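You operate a simulated robot arm through the tools that you are given. There is no shell and no other tool. Be economical: measure what you need, move in short steps, check, and stop when the job is done.

The job below is to be done with a simulated robot arm. You get a single attempt, and the scene is never put back.

## Task
Put things in order on the small table. At the end: the yellow rubber packer stands where the white steel packer stood; the purple dessert pot stands on top of the green wiping block; the white steel packer stands where the clear juice bottle stood; the clear juice bottle stands where the purple dessert pot stood; the red rubber packer is in the silver ash bucket; whatever was shut is shut again. Leave all else as you found it, and nothing knocked over.

It is judged by the outcome, as a careful person would: the job done as asked, and still so three seconds after it is handed in. It fails if anything else is knocked over, pushed out of place, dropped, spilled or broken.

## Robot
A 5-joint arm with a two-finger parallel gripper, fixed in place. Base frame: the origin is at the foot of the arm, x ahead of it, y to its left, z up; the work surface is at about z = 0. Lengths are in cm, angles in degrees, forces in N, time in s.
With the tool pointing down near the work surface it reaches from about 26 to 60 cm from the base axis. Its first joint turns from -66.0 to 66.0 degrees. The tool tilts only in the upright plane through the base axis and itself; it spins freely about its own axis. Payload 1.57 kg.
Tool frame: the origin (TCP) lies between the finger pads and is the grasp point; the fingertips stand 3 cm ahead of it; z points along the fingers, y is the line along which they close. Largest opening 8 cm; finger width 1.7, thickness 1.2; the body of the gripper, 4 by 8.2 cm, starts 8 cm behind the TCP.
Orientation is that of the tool frame in the base frame, as a unit quaternion [w, x, y, z]. With the fingers straight down and closing along the base's y, the tool's x points along the base's -x, its y along +y and its z along -z.

## Interface
- The arm moves only by the tool send_rows. Its argument "series" is a list that holds one entry, the list of rows, each a list of 7 numbers: the shift along the tool's x, y, z in cm, then the turn, a rotation vector about the tool's x, y, z in degrees, then the opening in per cent of the stroke, from 0 (shut) to 100 (fully open). In form: [[[dx, dy, dz, rx, ry, rz, claw], ...]]. A call has 1 to 20 rows; each row shifts and turns the commanded pose from where the row before left it, along the tool's axes as they then stand. Rows are played at 5 a second. More than 5 cm and 8.6 degrees between two rows, or a gripper value outside its range, and nothing of the call is played. Where a pose cannot be reached the arm comes as near as it can. A force on the tool above 40 N (or 10 N above the force at the start of the call, whichever is more), or a blocked arm, ends the call early, and 0.2 s more pass. Each finger travels about 15.3 cm/s and halts on what it meets, pressing with about 21 N; the grip force reading is that of the motor and also rises with nothing between the fingers. The clock runs only during rows and for 0.2 s after the last one: add rows that do not move to give the fingers time. The reply holds the time, the measured pose of the TCP, the force on the tool along the base axes, the opening and the grip force, in the units named above and with some noise, and new pictures: "views" is both (left out), scene, wrist or none.
- Cameras (640 x 400 px; columns grow to the right, rows downward): "scene" is fixed at [5.16, 41.5, 51.63]; the picture's right is [-0.55, -0.83, 0.00], its down [-0.54, 0.36, -0.76] and it looks along [0.63, -0.42, -0.65] (base axes); focal length 311 px, centre (320, 200). "wrist" rides on the gripper at [7.2, -0.7, -12.2] in the tool frame; the picture's right is [0.09, 1.00, 0.00], its down [-0.84, 0.08, -0.54] and it looks along [-0.54, 0.05, 0.84] (tool axes); focal length 238 px, centre (320, 200). There is no depth. A picture from a camera that has moved, and an enlarged one, comes with that camera's place and axes in the base frame and with its lens.
- zoom(camera, box): a new picture of the part [left, top, right, bottom] of that camera's present view, enlarged. The clock stands still meanwhile.
- job_done(): hands the job in; it is judged then, once.

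Go step by step. Nothing tells you positions but the pictures and the camera data: compare them with the known pose of the tool, close in by small moves and look again before you grip or let go. The budget is 120 turns and 200 pictures, counting those below and the enlarged ones. Unless the task says otherwise, let go and move clear before handing in, and close with one line.

The tools are called as name(argument=value, ...) on one line, values as JSON. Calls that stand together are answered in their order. send_rows: Moves the arm, as the interface text tells. Its arguments: {"type":"object","properties":{"series":{"type":"array","items":{"type":"array","items":{"type":"array","items":{"type":"number"}}}},"views":{"type":"string","enum":["both","scene","wrist","none"]}},"required":["series"]} The other tools are called the same way: zoom (camera, box) takes an enlarged picture of a part of a camera's view; job_done () hands the job in.

At the start:

```text
t: 0.0
eef_pos: [28.01, 18.51, 29.51]
tool_rot: [-0.001, 0.0, 1.0, 0.0]
contact_force: [-0.4, -0.1, 0.1]
opening: 7.98
grip_force: 0.1
```

scene: 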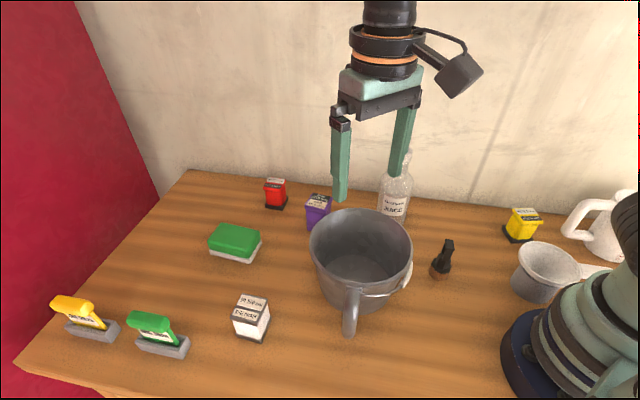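
wrist: 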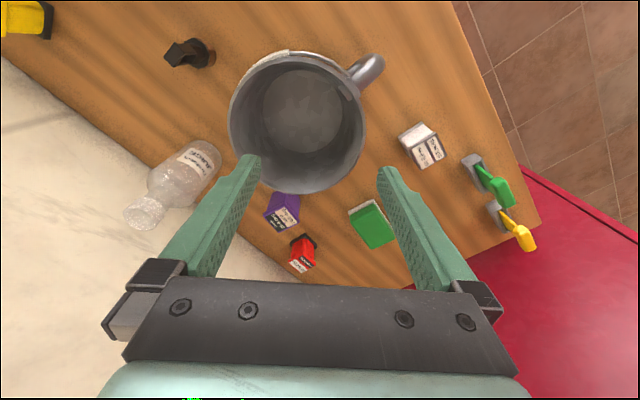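

I see packers, a purple pot, a green block, a bottle and a bucket with a handle. I'll zoom in to pin down positions before moving.

zoom(camera="scene", box=[200, 160, 340, 260])

zoom(camera="scene", box=[200, 200, 424, 340])

zoom(camera="scene", box=[480, 180, 640, 310])

zoom(camera="wrist", box=[100, 120, 420, 320])

```text
4.00 times, centred on (270, 210) of scene
camera zoom: at [5.16, 41.5, 51.63], right [-0.55, -0.83, 0.0], down [-0.54, 0.36, -0.76], along [0.63, -0.42, -0.65], focal length 1242 px, centre (520, 160)
```

zoom: 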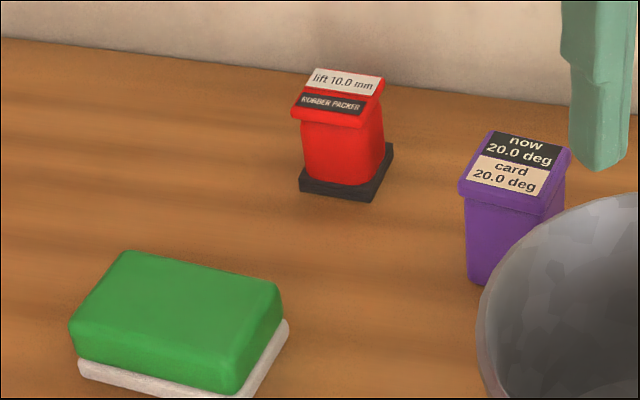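

```text
2.86 times, centred on (312, 270) of scene
camera zoom: at [5.16, 41.5, 51.63], right [-0.55, -0.83, 0.0], down [-0.54, 0.36, -0.76], along [0.63, -0.42, -0.65], focal length 887 px, centre (343, 0)
```

zoom: 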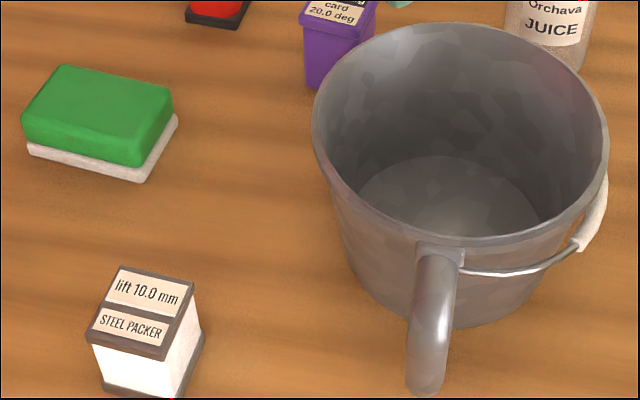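

```text
3.08 times, centred on (560, 245) of scene
camera zoom: at [5.16, 41.5, 51.63], right [-0.55, -0.83, 0.0], down [-0.54, 0.36, -0.76], along [0.63, -0.42, -0.65], focal length 956 px, centre (-418, 62)
```

zoom: 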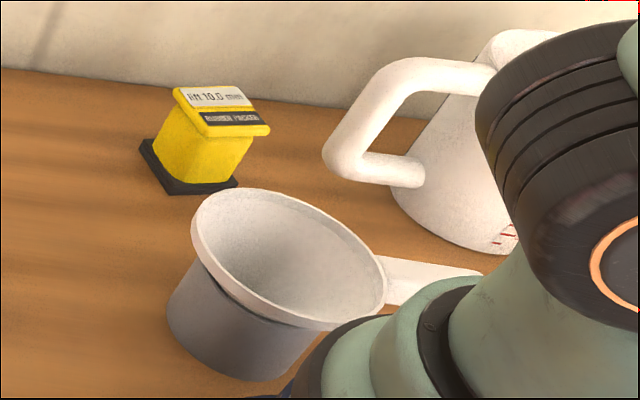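

```text
2.00 times, centred on (260, 220) of wrist
camera zoom: at [20.91, 17.9, 41.81], right [-0.09, 1.0, 0.0], down [0.84, 0.08, 0.54], along [0.54, 0.05, -0.84], focal length 477 px, centre (440, 160)
```

zoom: 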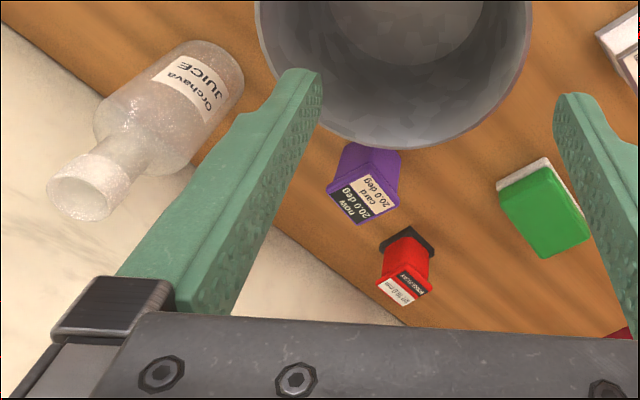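

The purple pot sits near (48, 13), the green block near (51.5, 32), and the white packer near (33.4, 36.2). The yellow packer is near (20.5, -22), the red near (60.4, 17.8), the bottle near (41, -3) and the bucket near (29.5, 16.5). I'll first test whether the arm can reach above the green block, since that spot is near its limit.

send_rows(series=[[[-3.67, 2.08, 1.25, 0, 0, 0, 100], [-3.67, 2.08, 1.25, 0, 0, 0, 100], [-3.67, 2.08, 1.25, 0, 0, 0, 100], [-3.67, 2.08, 1.25, 0, 0, 0, 100], [-3.67, 2.08, 1.25, 0, 0, 0, 100], [-3.67, 2.08, 1.25, 0, 0, 0, 100], [-0.75, 0.4, 4, 0, 0, 0, 100], [-0.75, 0.4, 4, 0, 0, 0, 100], [0, 0, 0, 0, 0, 0, 100], [0, 0, 0, 0, 0, 0, 100]]])

zoom(camera="scene", box=[300, 120, 460, 220])

```text
t: 2.2
eef_pos: [50.85, 31.5, 13.97]
tool_rot: [0.0, 0.0, 1.0, 0.0]
contact_force: [-0.5, -0.2, 0.0]
opening: 8.0
grip_force: 0.1
out of reach, approached as far as the arm can: row 6
camera wrist: at [43.86, 30.73, 26.23], right [-0.09, 1.0, 0.0], down [0.84, 0.08, 0.54], along [0.54, 0.05, -0.84], focal length 238 px, centre (320, 200)
```

scene: 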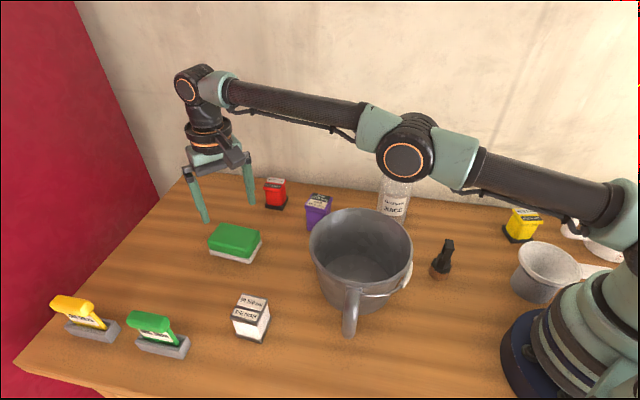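
wrist: 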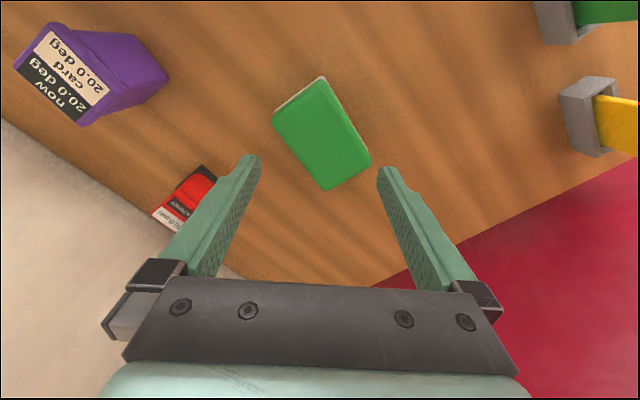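

```text
4.00 times, centred on (380, 170) of scene
camera zoom: at [5.16, 41.5, 51.63], right [-0.55, -0.83, 0.0], down [-0.54, 0.36, -0.76], along [0.63, -0.42, -0.65], focal length 1242 px, centre (80, 320)
```

zoom: 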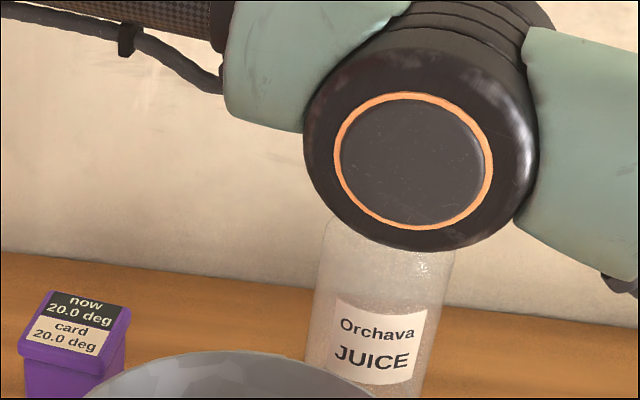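

The arm can reach the block when vertical, though it is close to the limit. I'll check the exact spot at the placing height, with fingertips still above the block.

send_rows(series=[[[-0.6, 0.2, 3, 0, 0, 0, 100], [0, 0, 2, 0, 0, 0, 100], [0, 0, 0, 0, 0, 0, 100], [0, 0, 0, 0, 0, 0, 100]]], views="wrist")

zoom(camera="wrist", box=[0, 0, 320, 200])

```text
t: 3.2
eef_pos: [51.34, 31.61, 8.94]
tool_rot: [0.0, 0.0, 1.0, -0.001]
contact_force: [0.5, -0.4, 0.8]
opening: 7.97
grip_force: 0.1
out of reach, approached as far as the arm can: row 1
camera wrist: at [44.1, 30.88, 21.1], right [-0.09, 1.0, 0.0], down [0.84, 0.08, 0.54], along [0.54, 0.05, -0.84], focal length 238 px, centre (320, 200)
```

wrist: 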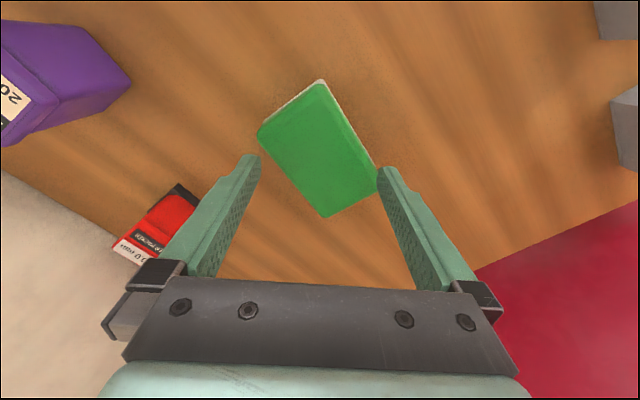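

```text
2.00 times, centred on (160, 100) of wrist
camera zoom: at [44.1, 30.88, 21.1], right [-0.09, 1.0, 0.0], down [0.84, 0.08, 0.54], along [0.54, 0.05, -0.84], focal length 477 px, centre (640, 400)
```

zoom: 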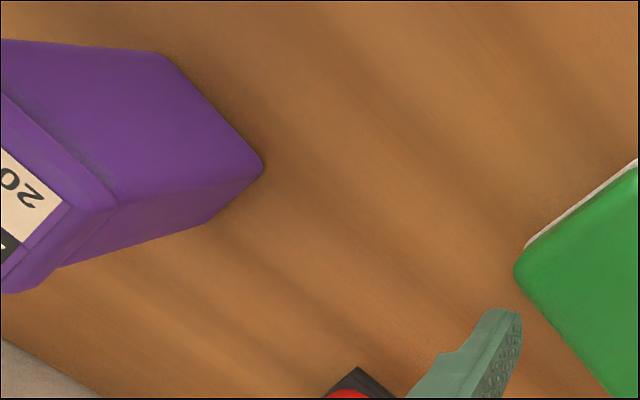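

Placement on the block is reachable when vertical. Next I go to the purple pot, spinning the tool so the fingers close square on its faces (about 126°).

send_rows(series=[[[0, 0, -2, 0, 0, -7.2, 100], [0, 0, -2, 0, 0, -7.2, 100], [0, 0, -2, 0, 0, -7.2, 100], [0, 0, -1, 0, 0, -7.2, 100], [0, 0, 0, 0, 0, -7.2, 100], [3.41, -3.24, 0, 0, 0, 0, 100], [3.41, -3.24, 0, 0, 0, 0, 100], [3.41, -3.24, 0, 0, 0, 0, 100], [3.41, -3.24, 0, 0, 0, 0, 100], [0, 0, 3, 0, 0, 0, 100], [0, 0, 0, 0, 0, 0, 100], [0, 0, 0, 0, 0, 0, 100]]])

zoom(camera="scene", box=[250, 130, 410, 230])

```text
t: 5.8
eef_pos: [54.36, 24.74, 13.62]
tool_rot: [0.0, -0.309, 0.951, 0.0]
contact_force: [-0.3, -0.1, -0.1]
opening: 8.02
grip_force: 0.0
out of reach, approached as far as the arm can: row 3, 6, 7, 8, 9, 10
camera wrist: at [49.09, 19.95, 25.91], right [-0.66, 0.75, 0.0], down [0.63, 0.56, 0.54], along [0.41, 0.36, -0.84], focal length 238 px, centre (320, 200)
```

scene: 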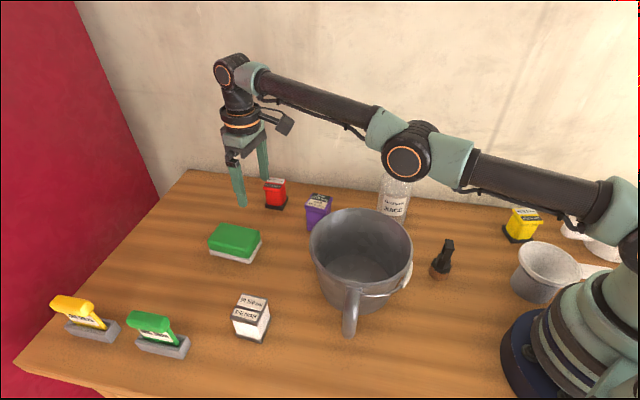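
wrist: 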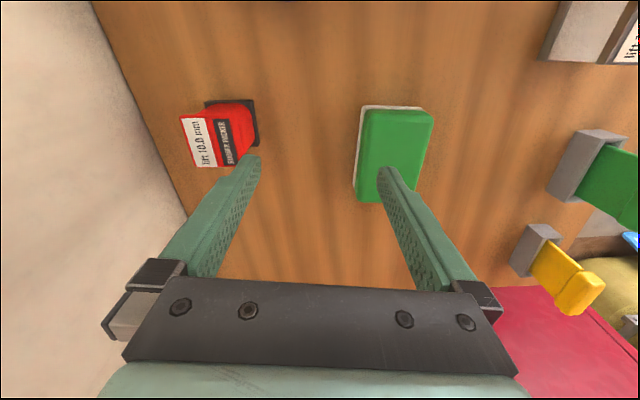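

```text
4.00 times, centred on (330, 180) of scene
camera zoom: at [5.16, 41.5, 51.63], right [-0.55, -0.83, 0.0], down [-0.54, 0.36, -0.76], along [0.63, -0.42, -0.65], focal length 1242 px, centre (280, 280)
```

zoom: 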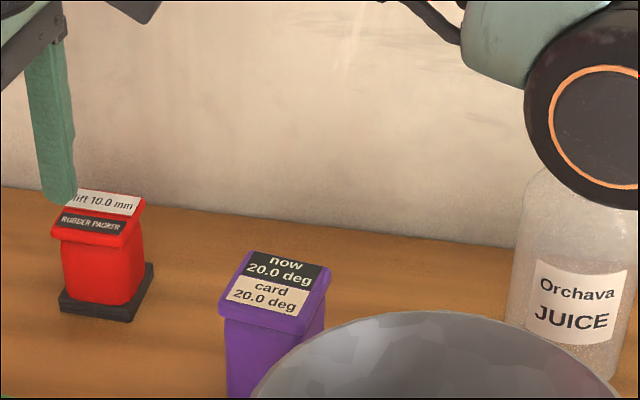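

The move was clipped at the edge of reach, at (54.4, 24.7). I'll retract radially first, then go to the pot.

send_rows(series=[[[2.45, 0.51, 0, 0, 0, 0, 100], [2.45, 0.51, 0, 0, 0, 0, 100], [2.39, -2.22, 0, 0, 0, 0, 100], [2.39, -2.22, 0, 0, 0, 0, 100], [2.39, -2.22, 0, 0, 0, 0, 100], [0, 0, 0, 0, 0, 0, 100], [0, 0, 0, 0, 0, 0, 100]]])

zoom(camera="scene", box=[250, 130, 410, 230])

```text
t: 7.4
eef_pos: [57.32, 16.66, 14.34]
tool_rot: [-0.001, -0.309, 0.951, 0.001]
contact_force: [-0.6, -0.7, -0.3]
opening: 7.99
grip_force: 0.0
out of reach, approached as far as the arm can: row 1, 2, 3, 4, 5
camera wrist: at [52.02, 11.8, 26.53], right [-0.66, 0.75, 0.0], down [0.63, 0.56, 0.54], along [0.4, 0.36, -0.84], focal length 238 px, centre (320, 200)
```

scene: 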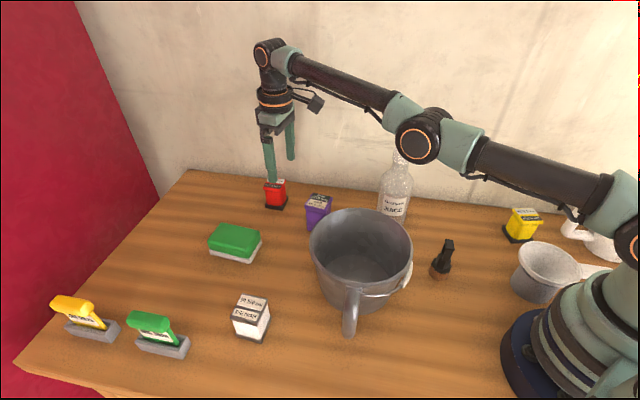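
wrist: 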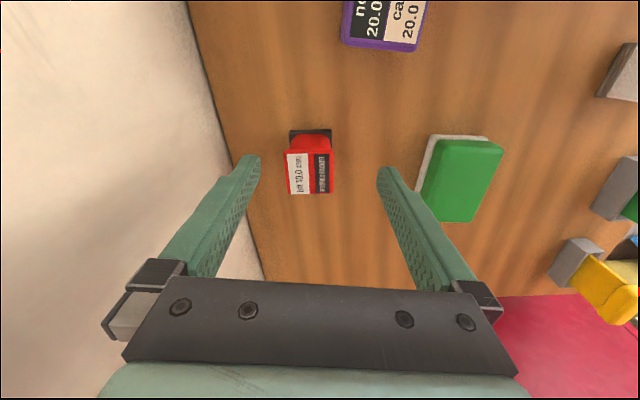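

```text
4.00 times, centred on (330, 180) of scene
camera zoom: at [5.16, 41.5, 51.63], right [-0.55, -0.83, 0.0], down [-0.54, 0.36, -0.76], along [0.63, -0.42, -0.65], focal length 1242 px, centre (280, 280)
```

zoom: 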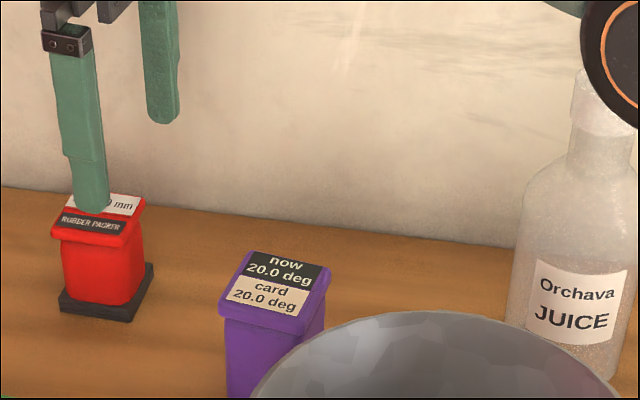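

The arm looks stuck fully stretched. I'll bend it by going down a little (tips stay above the red packer), then pull inward in small steps.

send_rows(series=[[[0, 0, 1, 0, 0, 0, 100], [0, 0, 1, 0, 0, 0, 100], [0.94, 0.34, 0.5, 0, 0, 0, 100], [0.94, 0.34, 0, 0, 0, 0, 100], [0.94, 0.34, 0, 0, 0, 0, 100], [0, 0, 0, 0, 0, 0, 100]]], views="none")

```text
t: 8.8
eef_pos: [57.51, 16.75, 11.94]
tool_rot: [-0.001, -0.308, 0.951, -0.001]
contact_force: [-0.9, -0.5, 0.8]
opening: 7.97
grip_force: 0.1
out of reach, approached as far as the arm can: row 3, 4, 5
```

Downward works but inward doesn't. I'll swing back to the free gap between the red packer and the block, go lower, and try inward there.

send_rows(series=[[[-0.94, 3.62, 0, 0, 0, 0, 100], [-0.94, 3.62, 0, 0, 0, 0, 100], [-0.94, 3.62, 0, 0, 0, 0, 100], [0, 0, 1.7, 0, 0, 0, 100], [0, 0, 1.7, 0, 0, 0, 100], [1, 0.15, 0, 0, 0, 0, 100], [1, 0.15, 0, 0, 0, 0, 100], [1, 0.15, 0, 0, 0, 0, 100], [0, 0, 0, 0, 0, 0, 100]]], views="scene")

```text
t: 10.8
eef_pos: [50.93, 25.9, 8.47]
tool_rot: [0.0, -0.309, 0.951, 0.0]
contact_force: [0.3, 0.6, 0.0]
opening: 8.02
grip_force: 0.0
out of reach, approached as far as the arm can: row 1
```

scene: 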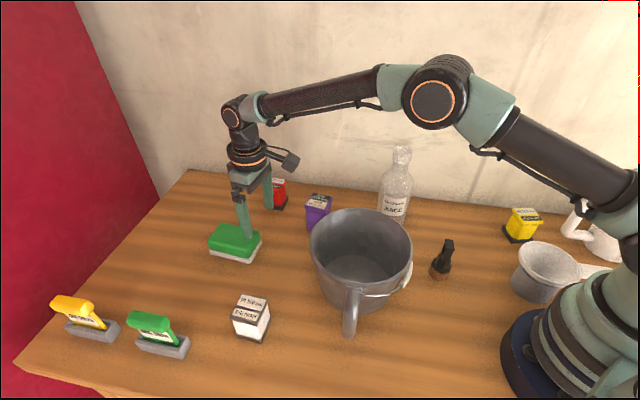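

It's free. Now inward and over to the pot.

send_rows(series=[[[2, 0.3, -1.5, 0, 0, 0, 100], [2, 0.3, -1.5, 0, 0, 0, 100], [1.97, -3.06, -0.5, 0, 0, 0, 100], [1.97, -3.06, -0.5, 0, 0, 0, 100], [1.97, -3.06, -0.5, 0, 0, 0, 100], [0, 0, 0, 0, 0, 0, 100], [0, 0, 0, 0, 0, 0, 100]]])

zoom(camera="scene", box=[250, 130, 410, 230])

```text
t: 12.4
eef_pos: [48.17, 13.1, 12.93]
tool_rot: [0.001, -0.31, 0.951, 0.0]
contact_force: [0.4, -0.9, 0.3]
opening: 7.99
grip_force: 0.1
camera wrist: at [42.73, 8.34, 25.06], right [-0.66, 0.75, 0.0], down [0.63, 0.56, 0.54], along [0.41, 0.36, -0.84], focal length 238 px, centre (320, 200)
```

scene: 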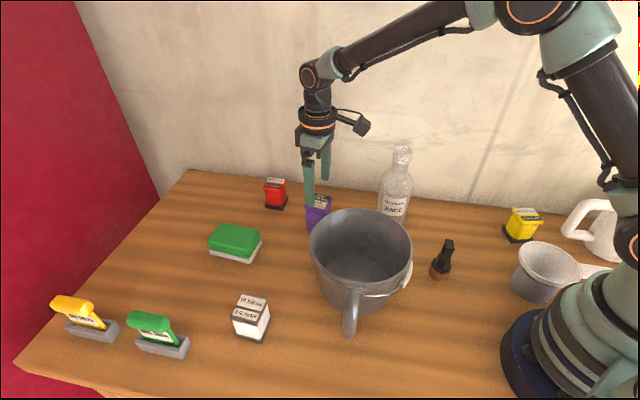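
wrist: 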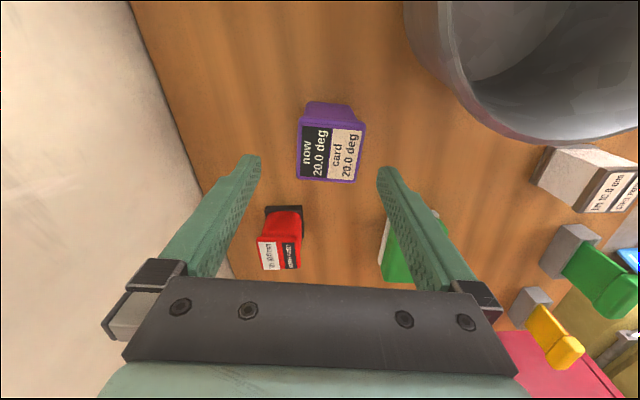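

```text
4.00 times, centred on (330, 180) of scene
camera zoom: at [5.16, 41.5, 51.63], right [-0.55, -0.83, 0.0], down [-0.54, 0.36, -0.76], along [0.63, -0.42, -0.65], focal length 1242 px, centre (280, 280)
```

zoom: 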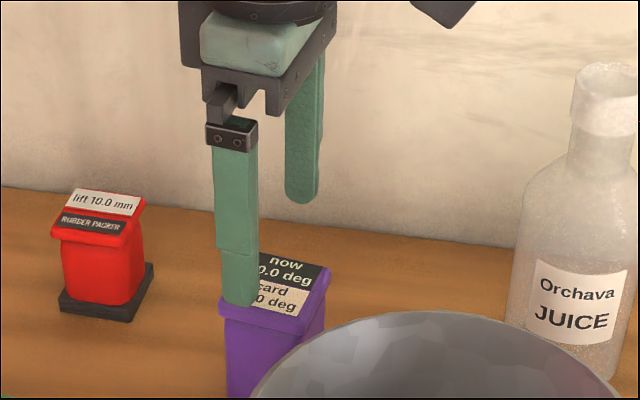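

The pot lies almost centred and aligned, just slightly to the tool's +y side. I'll shift and descend around it.

send_rows(series=[[[0, 0.7, 0, 0, 0, 0, 100], [0, 0, 2.7, 0, 0, 0, 100], [0, 0, 2.7, 0, 0, 0, 100], [0, 0, 2.7, 0, 0, 0, 100], [0, 0, 0, 0, 0, 0, 100]]])

zoom(camera="scene", box=[250, 130, 410, 230])

```text
t: 13.6
eef_pos: [47.79, 13.53, 4.8]
tool_rot: [0.0, -0.309, 0.951, 0.001]
contact_force: [0.6, -1.1, -0.6]
opening: 7.98
grip_force: 0.0
camera wrist: at [42.37, 8.8, 17.01], right [-0.66, 0.75, 0.0], down [0.63, 0.55, 0.54], along [0.41, 0.36, -0.84], focal length 238 px, centre (320, 200)
```

scene: 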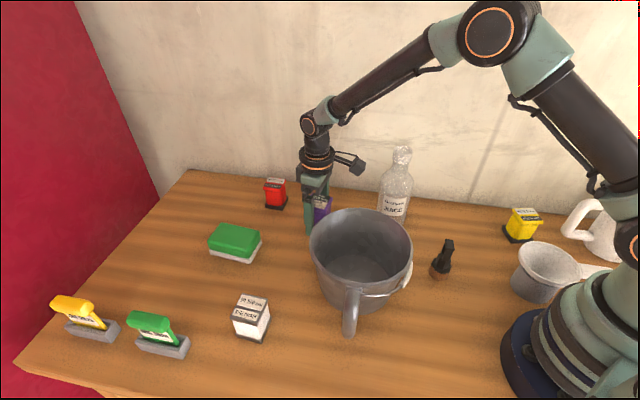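
wrist: 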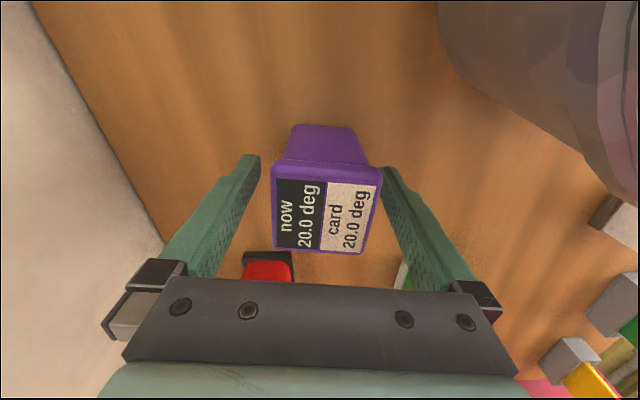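

```text
4.00 times, centred on (330, 180) of scene
camera zoom: at [5.16, 41.5, 51.63], right [-0.55, -0.83, 0.0], down [-0.54, 0.36, -0.76], along [0.63, -0.42, -0.65], focal length 1242 px, centre (280, 280)
```

zoom: 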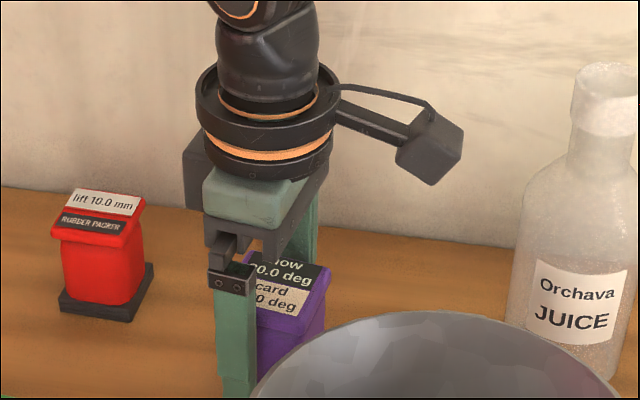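

The pot is well between the fingers. Closing the grip, then a small test lift.

send_rows(series=[[[0, 0, 0, 0, 0, 0, 0], [0, 0, 0, 0, 0, 0, 0], [0, 0, 0, 0, 0, 0, 0], [0, 0, 0, 0, 0, 0, 0]]], views="none")

send_rows(series=[[[0, 0, -1, 0, 0, 0, 0], [0, 0, -1, 0, 0, 0, 0], [0, 0, 0, 0, 0, 0, 0]]])

zoom(camera="scene", box=[250, 130, 410, 230])

```text
t: 14.6
eef_pos: [47.68, 13.64, 4.95]
tool_rot: [0.0, -0.309, 0.951, 0.0]
contact_force: [0.2, 0.4, -0.8]
opening: 4.98
grip_force: 20.8
```

```text
t: 15.4
eef_pos: [47.67, 13.59, 6.84]
tool_rot: [0.0, -0.309, 0.951, -0.001]
contact_force: [-0.6, 0.4, -1.9]
opening: 4.99
grip_force: 21.0
camera wrist: at [42.35, 8.87, 19.09], right [-0.66, 0.75, 0.0], down [0.63, 0.56, 0.54], along [0.41, 0.36, -0.84], focal length 238 px, centre (320, 200)
```

scene: 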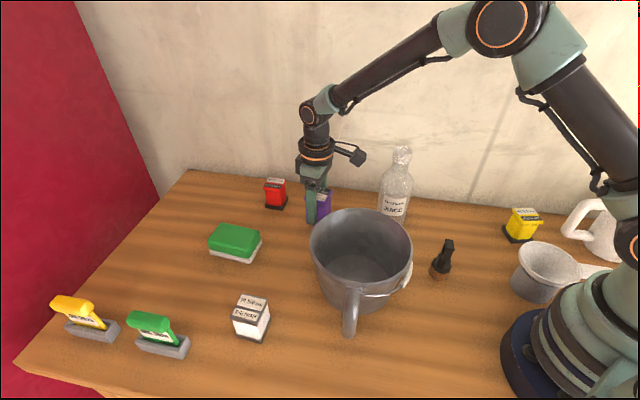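
wrist: 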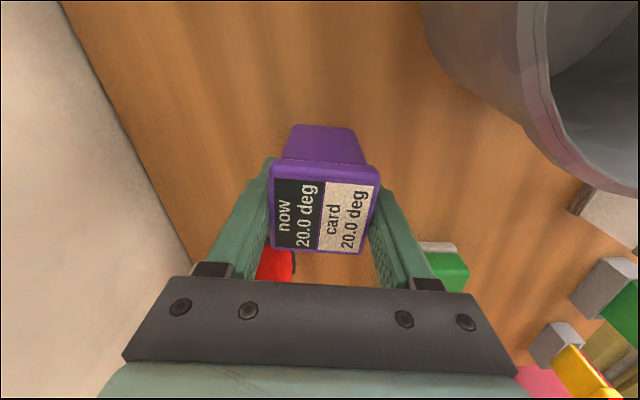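

```text
4.00 times, centred on (330, 180) of scene
camera zoom: at [5.16, 41.5, 51.63], right [-0.55, -0.83, 0.0], down [-0.54, 0.36, -0.76], along [0.63, -0.42, -0.65], focal length 1242 px, centre (280, 280)
```

zoom: 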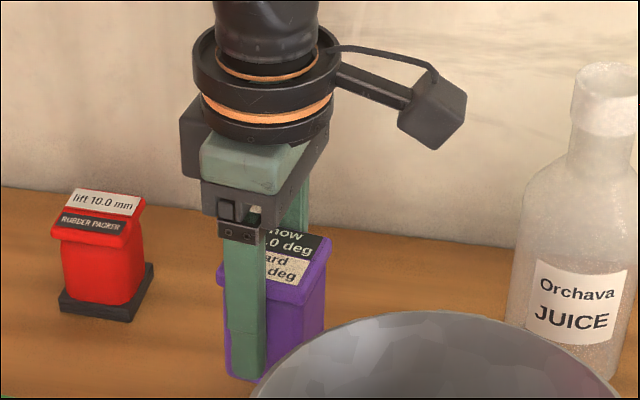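

The whole pot is lifted. I carry it low to above the block.

send_rows(series=[[[0, 0, -1.5, 0, 0, 0, 0], [0, 0, -1.5, 0, 0, 0, 0], [-2.7, 2.49, 0, 0, 0, 0, 0], [-2.7, 2.49, 0, 0, 0, 0, 0], [-2.7, 2.49, 0, 0, 0, 0, 0], [-2.7, 2.49, 0, 0, 0, 0, 0], [-2.7, 2.49, 0, 0, 0, 0, 0], [0, 0, 0, 0, 0, 0, 0], [0, 0, 0, 0, 0, 0, 0]]])

zoom(camera="scene", box=[170, 170, 330, 270])

```text
t: 17.4
eef_pos: [51.12, 31.63, 9.96]
tool_rot: [0.0, -0.309, 0.951, 0.0]
contact_force: [-0.8, 0.3, -2.0]
opening: 4.98
grip_force: 20.9
camera wrist: at [45.86, 26.74, 22.16], right [-0.66, 0.75, 0.0], down [0.63, 0.56, 0.54], along [0.41, 0.36, -0.84], focal length 238 px, centre (320, 200)
```

scene: 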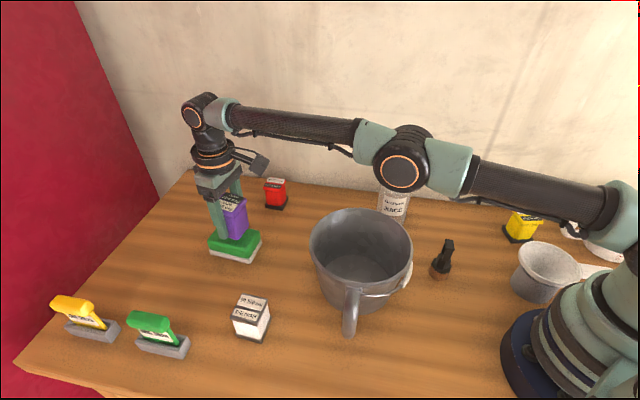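
wrist: 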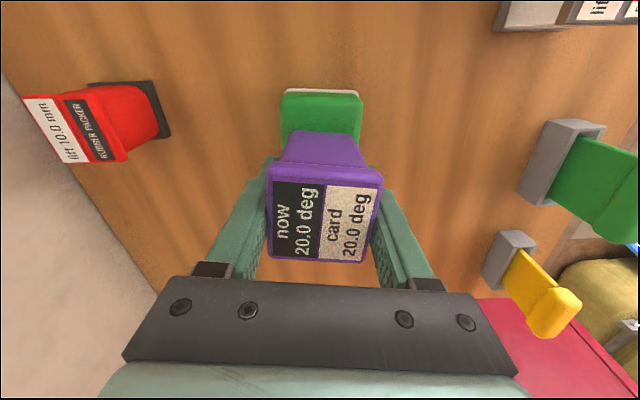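

```text
4.00 times, centred on (250, 220) of scene
camera zoom: at [5.16, 41.5, 51.63], right [-0.55, -0.83, 0.0], down [-0.54, 0.36, -0.76], along [0.63, -0.42, -0.65], focal length 1242 px, centre (600, 120)
```

zoom: 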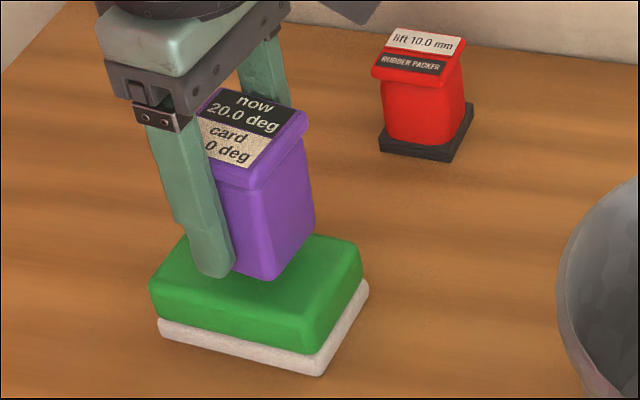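

The pot hovers over the block's centre. I'll lower it gently while watching the force.

send_rows(series=[[[0, 0, 0.6, 0, 0, 0, 0], [0, 0, 0.5, 0, 0, 0, 0], [0, 0, 0.2, 0, 0, 0, 0], [0, 0, 0, 0, 0, 0, 0]]], views="none")

zoom(camera="scene", box=[170, 170, 330, 270])

```text
t: 18.4
eef_pos: [51.18, 31.71, 8.76]
tool_rot: [0.001, -0.31, 0.951, 0.001]
contact_force: [-3.1, -0.5, 8.7]
opening: 4.99
grip_force: 20.9
```

```text
4.00 times, centred on (250, 220) of scene
camera zoom: at [5.16, 41.5, 51.64], right [-0.55, -0.83, 0.0], down [-0.54, 0.36, -0.76], along [0.63, -0.42, -0.65], focal length 1242 px, centre (600, 120)
```

zoom: 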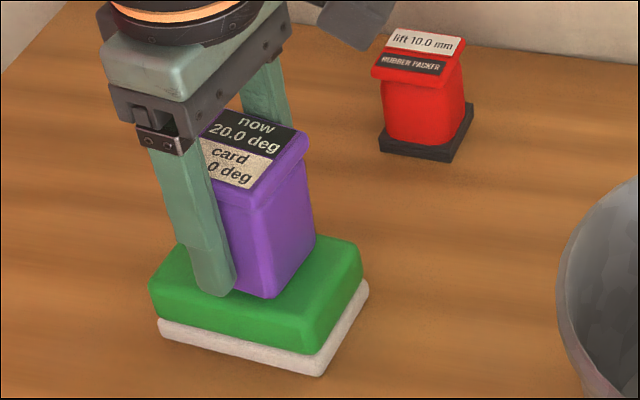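

It's seated (upward force about 9 N). I open the fingers and withdraw horizontally toward the base.

send_rows(series=[[[0, 0, -0.1, 0, 0, 0, 30], [0, 0, 0, 0, 0, 0, 100], [0, 0, 0, 0, 0, 0, 100], [0, 0, 0, 0, 0, 0, 100], [2.5, 0, 0, 0, 0, 0, 100], [2.5, 0, 0, 0, 0, 0, 100], [2.5, 0, 0, 0, 0, 0, 100], [2.5, 0, -1, 0, 0, 0, 100], [0, 0, 0, 0, 0, 0, 100]]])

zoom(camera="scene", box=[170, 170, 330, 270])

```text
t: 20.4
eef_pos: [51.23, 31.49, 9.09]
tool_rot: [-0.001, -0.309, 0.951, 0.0]
contact_force: [-1.0, 0.4, -0.6]
opening: 7.97
grip_force: 0.0
out of reach, approached as far as the arm can: row 5, 6, 7, 8
camera wrist: at [45.79, 26.71, 21.33], right [-0.66, 0.75, 0.0], down [0.63, 0.56, 0.54], along [0.41, 0.36, -0.84], focal length 238 px, centre (320, 200)
```

scene: 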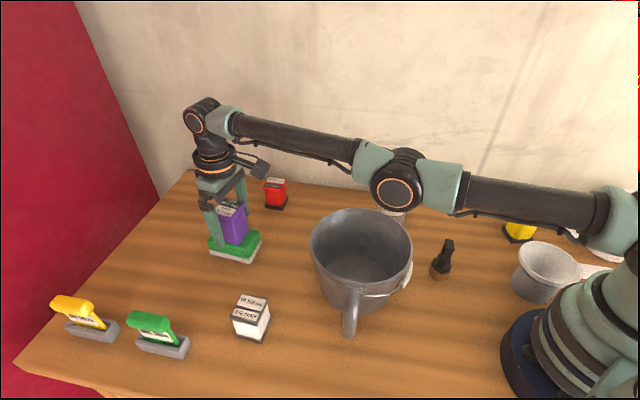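
wrist: 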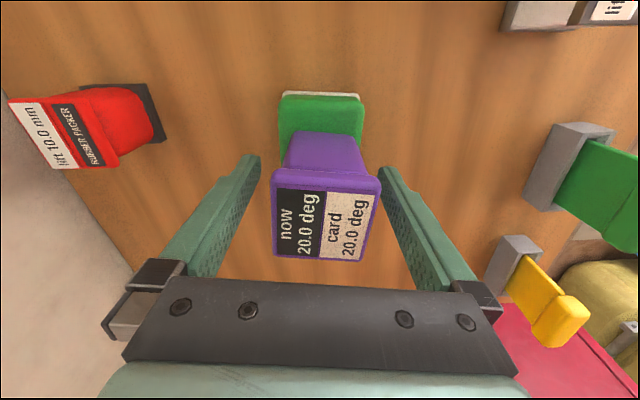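

```text
4.00 times, centred on (250, 220) of scene
camera zoom: at [5.16, 41.5, 51.63], right [-0.55, -0.83, 0.0], down [-0.54, 0.36, -0.76], along [0.63, -0.42, -0.65], focal length 1242 px, centre (600, 120)
```

zoom: 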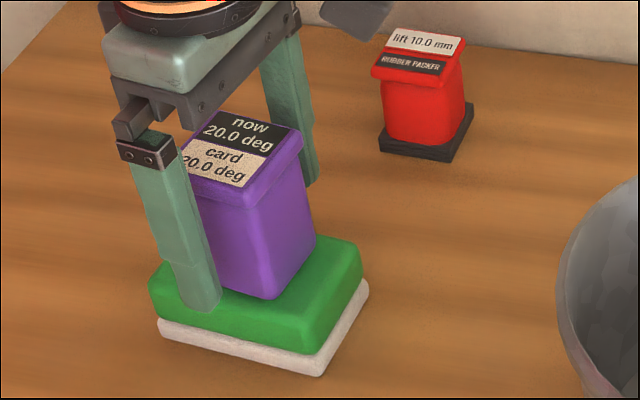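

The pot stands on the block. The arm is stretched and stuck again, so I dip slightly (tips still clear of the block), then pull inward in small steps.

send_rows(series=[[[0, 0, 0.7, 0, 0, 0, 100], [0, 0, 0.6, 0, 0, 0, 100], [1, 0, 0, 0, 0, 0, 100], [1, 0, 0, 0, 0, 0, 100], [1, 0, 0, 0, 0, 0, 100], [0, 0, 0, 0, 0, 0, 100]]], views="none")

```text
t: 21.8
eef_pos: [51.17, 31.56, 7.77]
tool_rot: [-0.001, -0.309, 0.951, 0.0]
contact_force: [-0.6, -0.7, 0.0]
opening: 7.99
grip_force: 0.0
out of reach, approached as far as the arm can: row 3, 4, 5
```

Still stuck. A small tilt in the radial plane (wrist inward) should bend the elbow, and the fingers only slide parallel to the pot's faces.

send_rows(series=[[[0, 0, 0, 0.2, -3, 0, 100], [0, 0, 0, 0.2, -3, 0, 100], [0, 0, 0, 0, 0, 0, 100]]], views="none")

```text
t: 22.6
eef_pos: [53.03, 32.62, 7.72]
tool_rot: [0.05, -0.309, 0.95, 0.012]
contact_force: [-0.1, 0.2, 1.2]
opening: 7.99
grip_force: 0.0
out of reach, approached as far as the arm can: row 1, 2
```

Tilting pivots at the wrist instead, so I'll undo it and lift straight up over the pot. Then I'll swing sideways to free space and go low to bend the elbow.

send_rows(series=[[[0, 0, 0, -0.2, 3, 0, 100], [0, 0, 0, -0.2, 3, 0, 100], [0, 0, 0, 0, 0, 0, 100]]], views="none")

```text
t: 23.4
eef_pos: [51.11, 31.63, 7.76]
tool_rot: [0.0, -0.31, 0.951, 0.0]
contact_force: [0.3, 0.1, 0.2]
opening: 8.01
grip_force: 0.1
out of reach, approached as far as the arm can: row 1, 2
```

Back upright. I'll try tiny inward steps once before lifting.

send_rows(series=[[[0.3, 0, 0, 0, 0, 0, 100], [0.3, 0, 0, 0, 0, 0, 100], [0.3, 0, 0.1, 0, 0, 0, 100], [0, 0, 0, 0, 0, 0, 100]]], views="none")

```text
t: 24.4
eef_pos: [51.07, 31.52, 7.73]
tool_rot: [-0.001, -0.309, 0.951, 0.0]
contact_force: [-0.3, -0.6, -0.5]
opening: 7.96
grip_force: 0.0
out of reach, approached as far as the arm can: row 1, 2
```

The third row (inward and slightly down) was accepted, so I continue that way.

send_rows(series=[[[0.4, 0, 0.1, 0, 0, 0, 100], [0.5, 0, 0.1, 0, 0, 0, 100], [0.6, 0, 0.1, 0, 0, 0, 100], [0.8, 0, 0, 0, 0, 0, 100], [1, 0, 0, 0, 0, 0, 100], [0, 0, 0, 0, 0, 0, 100]]], views="none")

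```text
t: 25.8
eef_pos: [48.24, 29.46, 7.31]
tool_rot: [0.0, -0.309, 0.951, 0.0]
contact_force: [-0.2, -0.3, 0.7]
opening: 8.0
grip_force: 0.0
out of reach, approached as far as the arm can: row 1
```

Free again. Continue back, rise, and look at the bottle.

send_rows(series=[[[2, 0, 0, 0, 0, 0, 100], [2.5, 0, 0, 0, 0, 0, 100], [2, 0, -2, 0, 0, 0, 100], [1, 0, -4, 0, 0, 0, 100], [0, 0, -4, 0, 0, 0, 100], [0, 0, -4, 0, 0, 0, 100], [0, 0, 0, 0, 0, 0, 100]]])

zoom(camera="scene", box=[340, 130, 460, 230])

zoom(camera="scene", box=[170, 170, 330, 270])

```text
t: 27.4
eef_pos: [42.12, 24.91, 21.35]
tool_rot: [0.0, -0.309, 0.951, 0.0]
contact_force: [-0.6, 0.0, -0.3]
opening: 8.0
grip_force: 0.0
camera wrist: at [36.65, 20.15, 33.55], right [-0.66, 0.75, 0.0], down [0.63, 0.55, 0.54], along [0.41, 0.36, -0.84], focal length 238 px, centre (320, 200)
```

scene: 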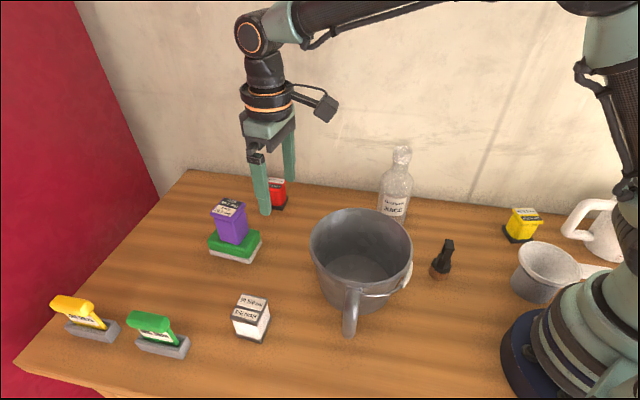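
wrist: 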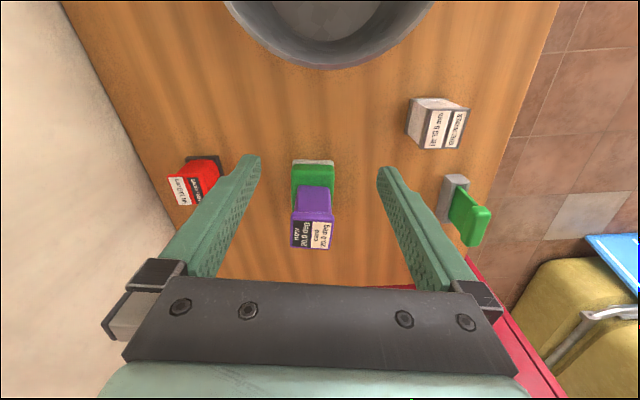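

```text
4.00 times, centred on (400, 180) of scene
camera zoom: at [5.16, 41.5, 51.63], right [-0.55, -0.83, 0.0], down [-0.54, 0.36, -0.76], along [0.63, -0.42, -0.65], focal length 1242 px, centre (0, 280)
```

zoom: 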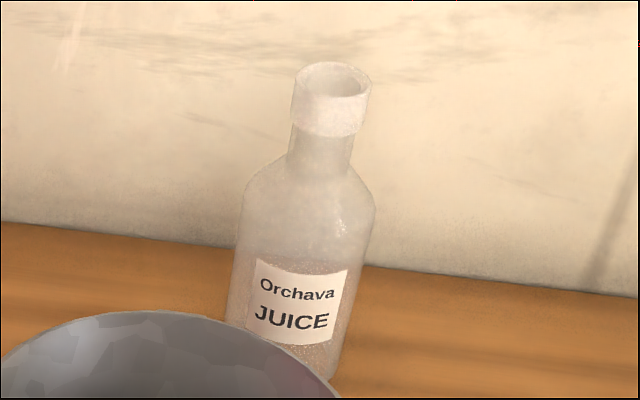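

```text
4.00 times, centred on (250, 220) of scene
camera zoom: at [5.16, 41.5, 51.63], right [-0.55, -0.83, 0.0], down [-0.54, 0.36, -0.76], along [0.63, -0.42, -0.65], focal length 1242 px, centre (600, 120)
```

zoom: 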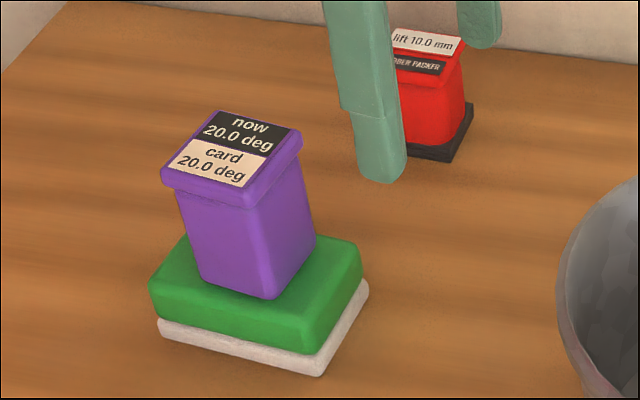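

The pot stands well on the block. The bottle is at about (40.9, -2.8) and 18 cm tall, with a lip about 4 cm wide. I'll go above it and take the lip and neck.

send_rows(series=[[[0, 0, -2.4, 0, 0, 0, 100], [0, 0, -2.4, 0, 0, 0, 100], [2.88, -3.62, 0, 0, 0, 0, 100], [2.88, -3.62, 0, 0, 0, 0, 100], [2.88, -3.62, 0, 0, 0, 0, 100], [2.88, -3.62, 0, 0, 0, 0, 100], [2.88, -3.62, 0, 0, 0, 0, 100], [2.88, -3.62, 0, 0, 0, 0, 100], [0, 0, 0, 0, 0, 0, 100], [0, 0, 0, 0, 0, 0, 100]]])

zoom(camera="wrist", box=[240, 80, 400, 280])

```text
t: 29.6
eef_pos: [40.97, -2.74, 25.86]
tool_rot: [0.001, -0.309, 0.951, 0.0]
contact_force: [0.9, 0.4, 0.5]
opening: 8.0
grip_force: 0.1
camera wrist: at [35.63, -7.56, 38.15], right [-0.66, 0.75, 0.0], down [0.63, 0.56, 0.54], along [0.41, 0.36, -0.84], focal length 238 px, centre (320, 200)
```

scene: 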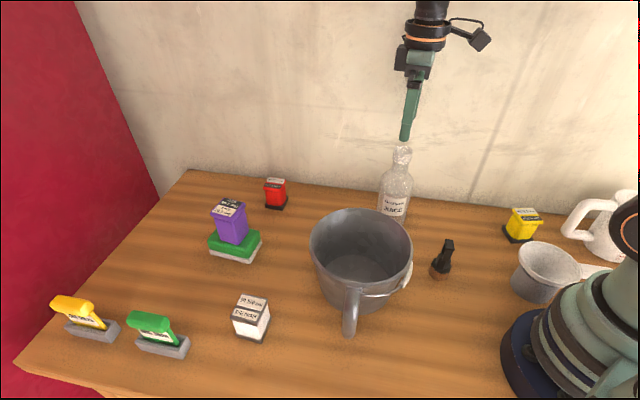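
wrist: 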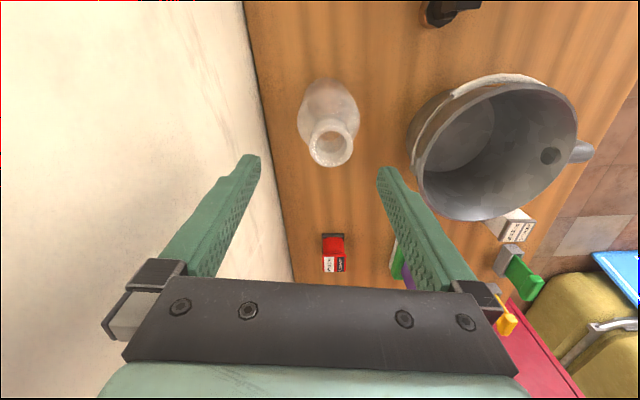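

```text
2.00 times, centred on (320, 180) of wrist
camera zoom: at [35.63, -7.56, 38.15], right [-0.66, 0.75, 0.0], down [0.63, 0.56, 0.54], along [0.41, 0.36, -0.84], focal length 477 px, centre (320, 240)
```

zoom: 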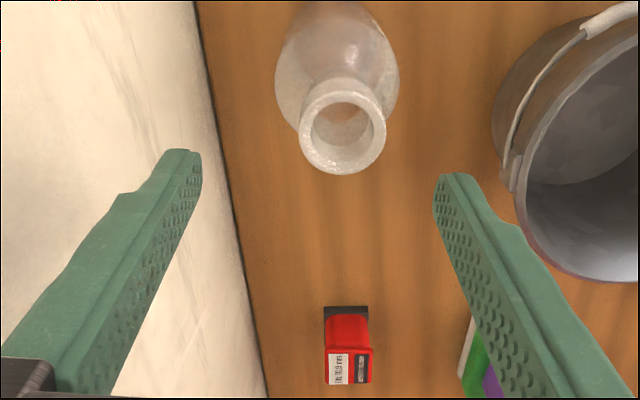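

The bottle mouth is about 1 cm toward tool +y. I shift and descend so the pads straddle the lip, with tips above the shoulder.

send_rows(series=[[[0, 1.0, 0, 0, 0, 0, 100], [0, 0, 3, 0, 0, 0, 100], [0, 0, 3, 0, 0, 0, 100], [0, 0, 3, 0, 0, 0, 100], [0, 0, 0.5, 0, 0, 0, 100], [0, 0, 0, 0, 0, 0, 100]]])

zoom(camera="scene", box=[340, 110, 460, 210])

```text
t: 31.0
eef_pos: [40.5, -1.87, 16.58]
tool_rot: [0.0, -0.309, 0.951, -0.001]
contact_force: [0.3, 0.6, -0.3]
opening: 7.98
grip_force: 0.0
camera wrist: at [35.1, -6.65, 28.72], right [-0.66, 0.75, 0.0], down [0.63, 0.56, 0.54], along [0.41, 0.36, -0.84], focal length 238 px, centre (320, 200)
```

scene: 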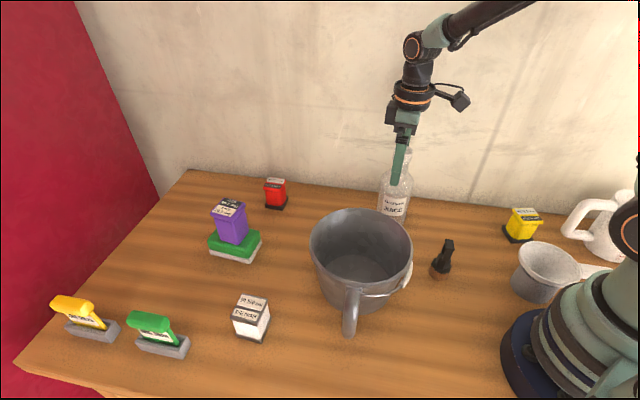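
wrist: 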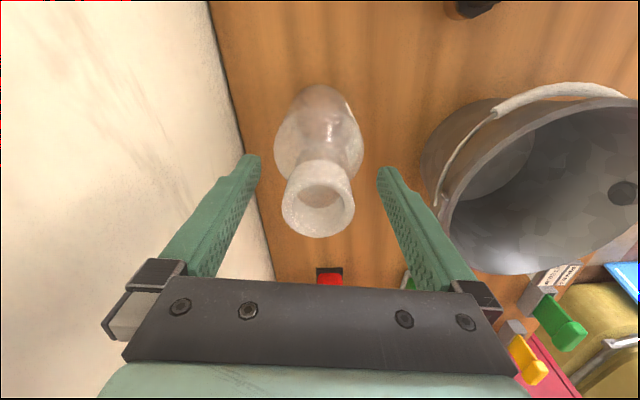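

```text
4.00 times, centred on (400, 160) of scene
camera zoom: at [5.16, 41.5, 51.63], right [-0.55, -0.83, 0.0], down [-0.54, 0.36, -0.76], along [0.63, -0.42, -0.65], focal length 1242 px, centre (0, 360)
```

zoom: 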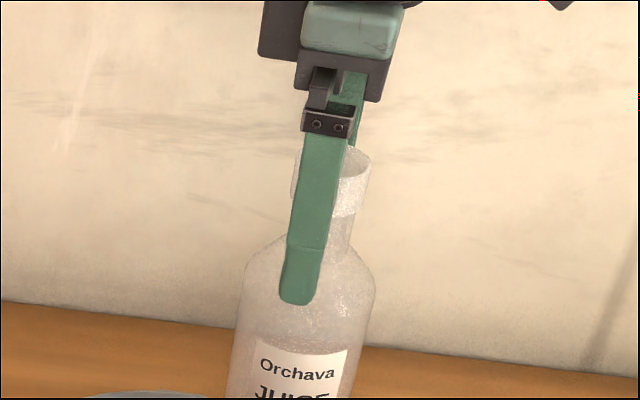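

Centred on the bottle neck. Closing and test-lifting.

send_rows(series=[[[0, 0, 0, 0, 0, 0, 0], [0, 0, 0, 0, 0, 0, 0], [0, 0, 0, 0, 0, 0, 0], [0, 0, 0, 0, 0, 0, 0]]], views="none")

send_rows(series=[[[0, 0, -0.5, 0, 0, 0, 0], [0, 0, -1, 0, 0, 0, 0], [0, 0, 0, 0, 0, 0, 0]]])

zoom(camera="scene", box=[340, 110, 460, 230])

```text
t: 32.0
eef_pos: [40.33, -2.0, 16.71]
tool_rot: [0.0, -0.308, 0.951, -0.001]
contact_force: [-1.2, 1.2, 16.8]
opening: 3.61
grip_force: 20.9
```

```text
t: 32.8
eef_pos: [40.43, -1.79, 18.19]
tool_rot: [-0.001, -0.31, 0.951, 0.0]
contact_force: [0.5, -0.6, -1.2]
opening: 3.62
grip_force: 21.3
camera wrist: at [35.15, -6.64, 30.36], right [-0.66, 0.75, 0.0], down [0.63, 0.56, 0.54], along [0.41, 0.36, -0.84], focal length 238 px, centre (320, 200)
```

scene: 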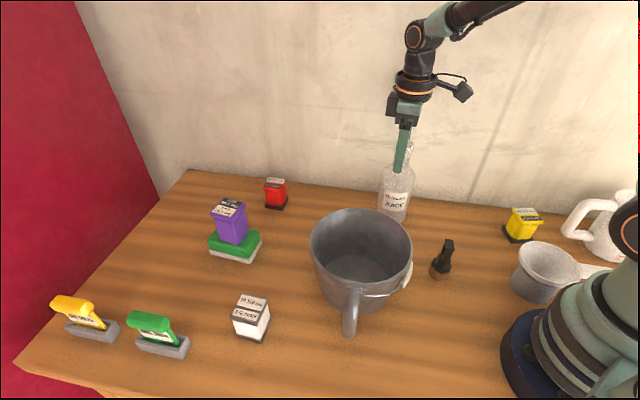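
wrist: 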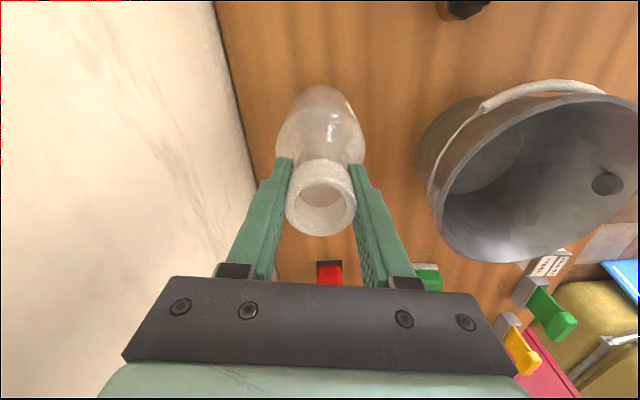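

```text
3.33 times, centred on (400, 170) of scene
camera zoom: at [5.16, 41.5, 51.63], right [-0.55, -0.83, 0.0], down [-0.54, 0.36, -0.76], along [0.63, -0.42, -0.65], focal length 1035 px, centre (53, 300)
```

zoom: 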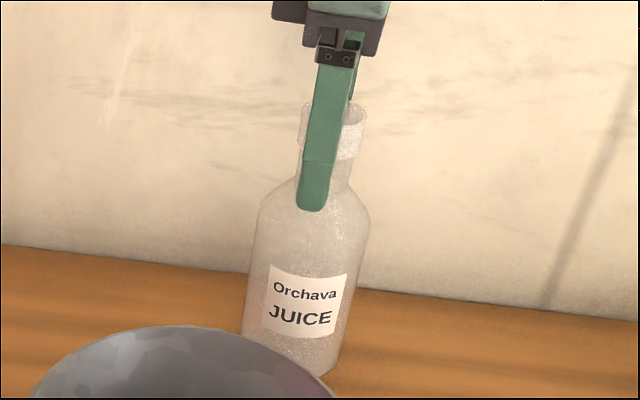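

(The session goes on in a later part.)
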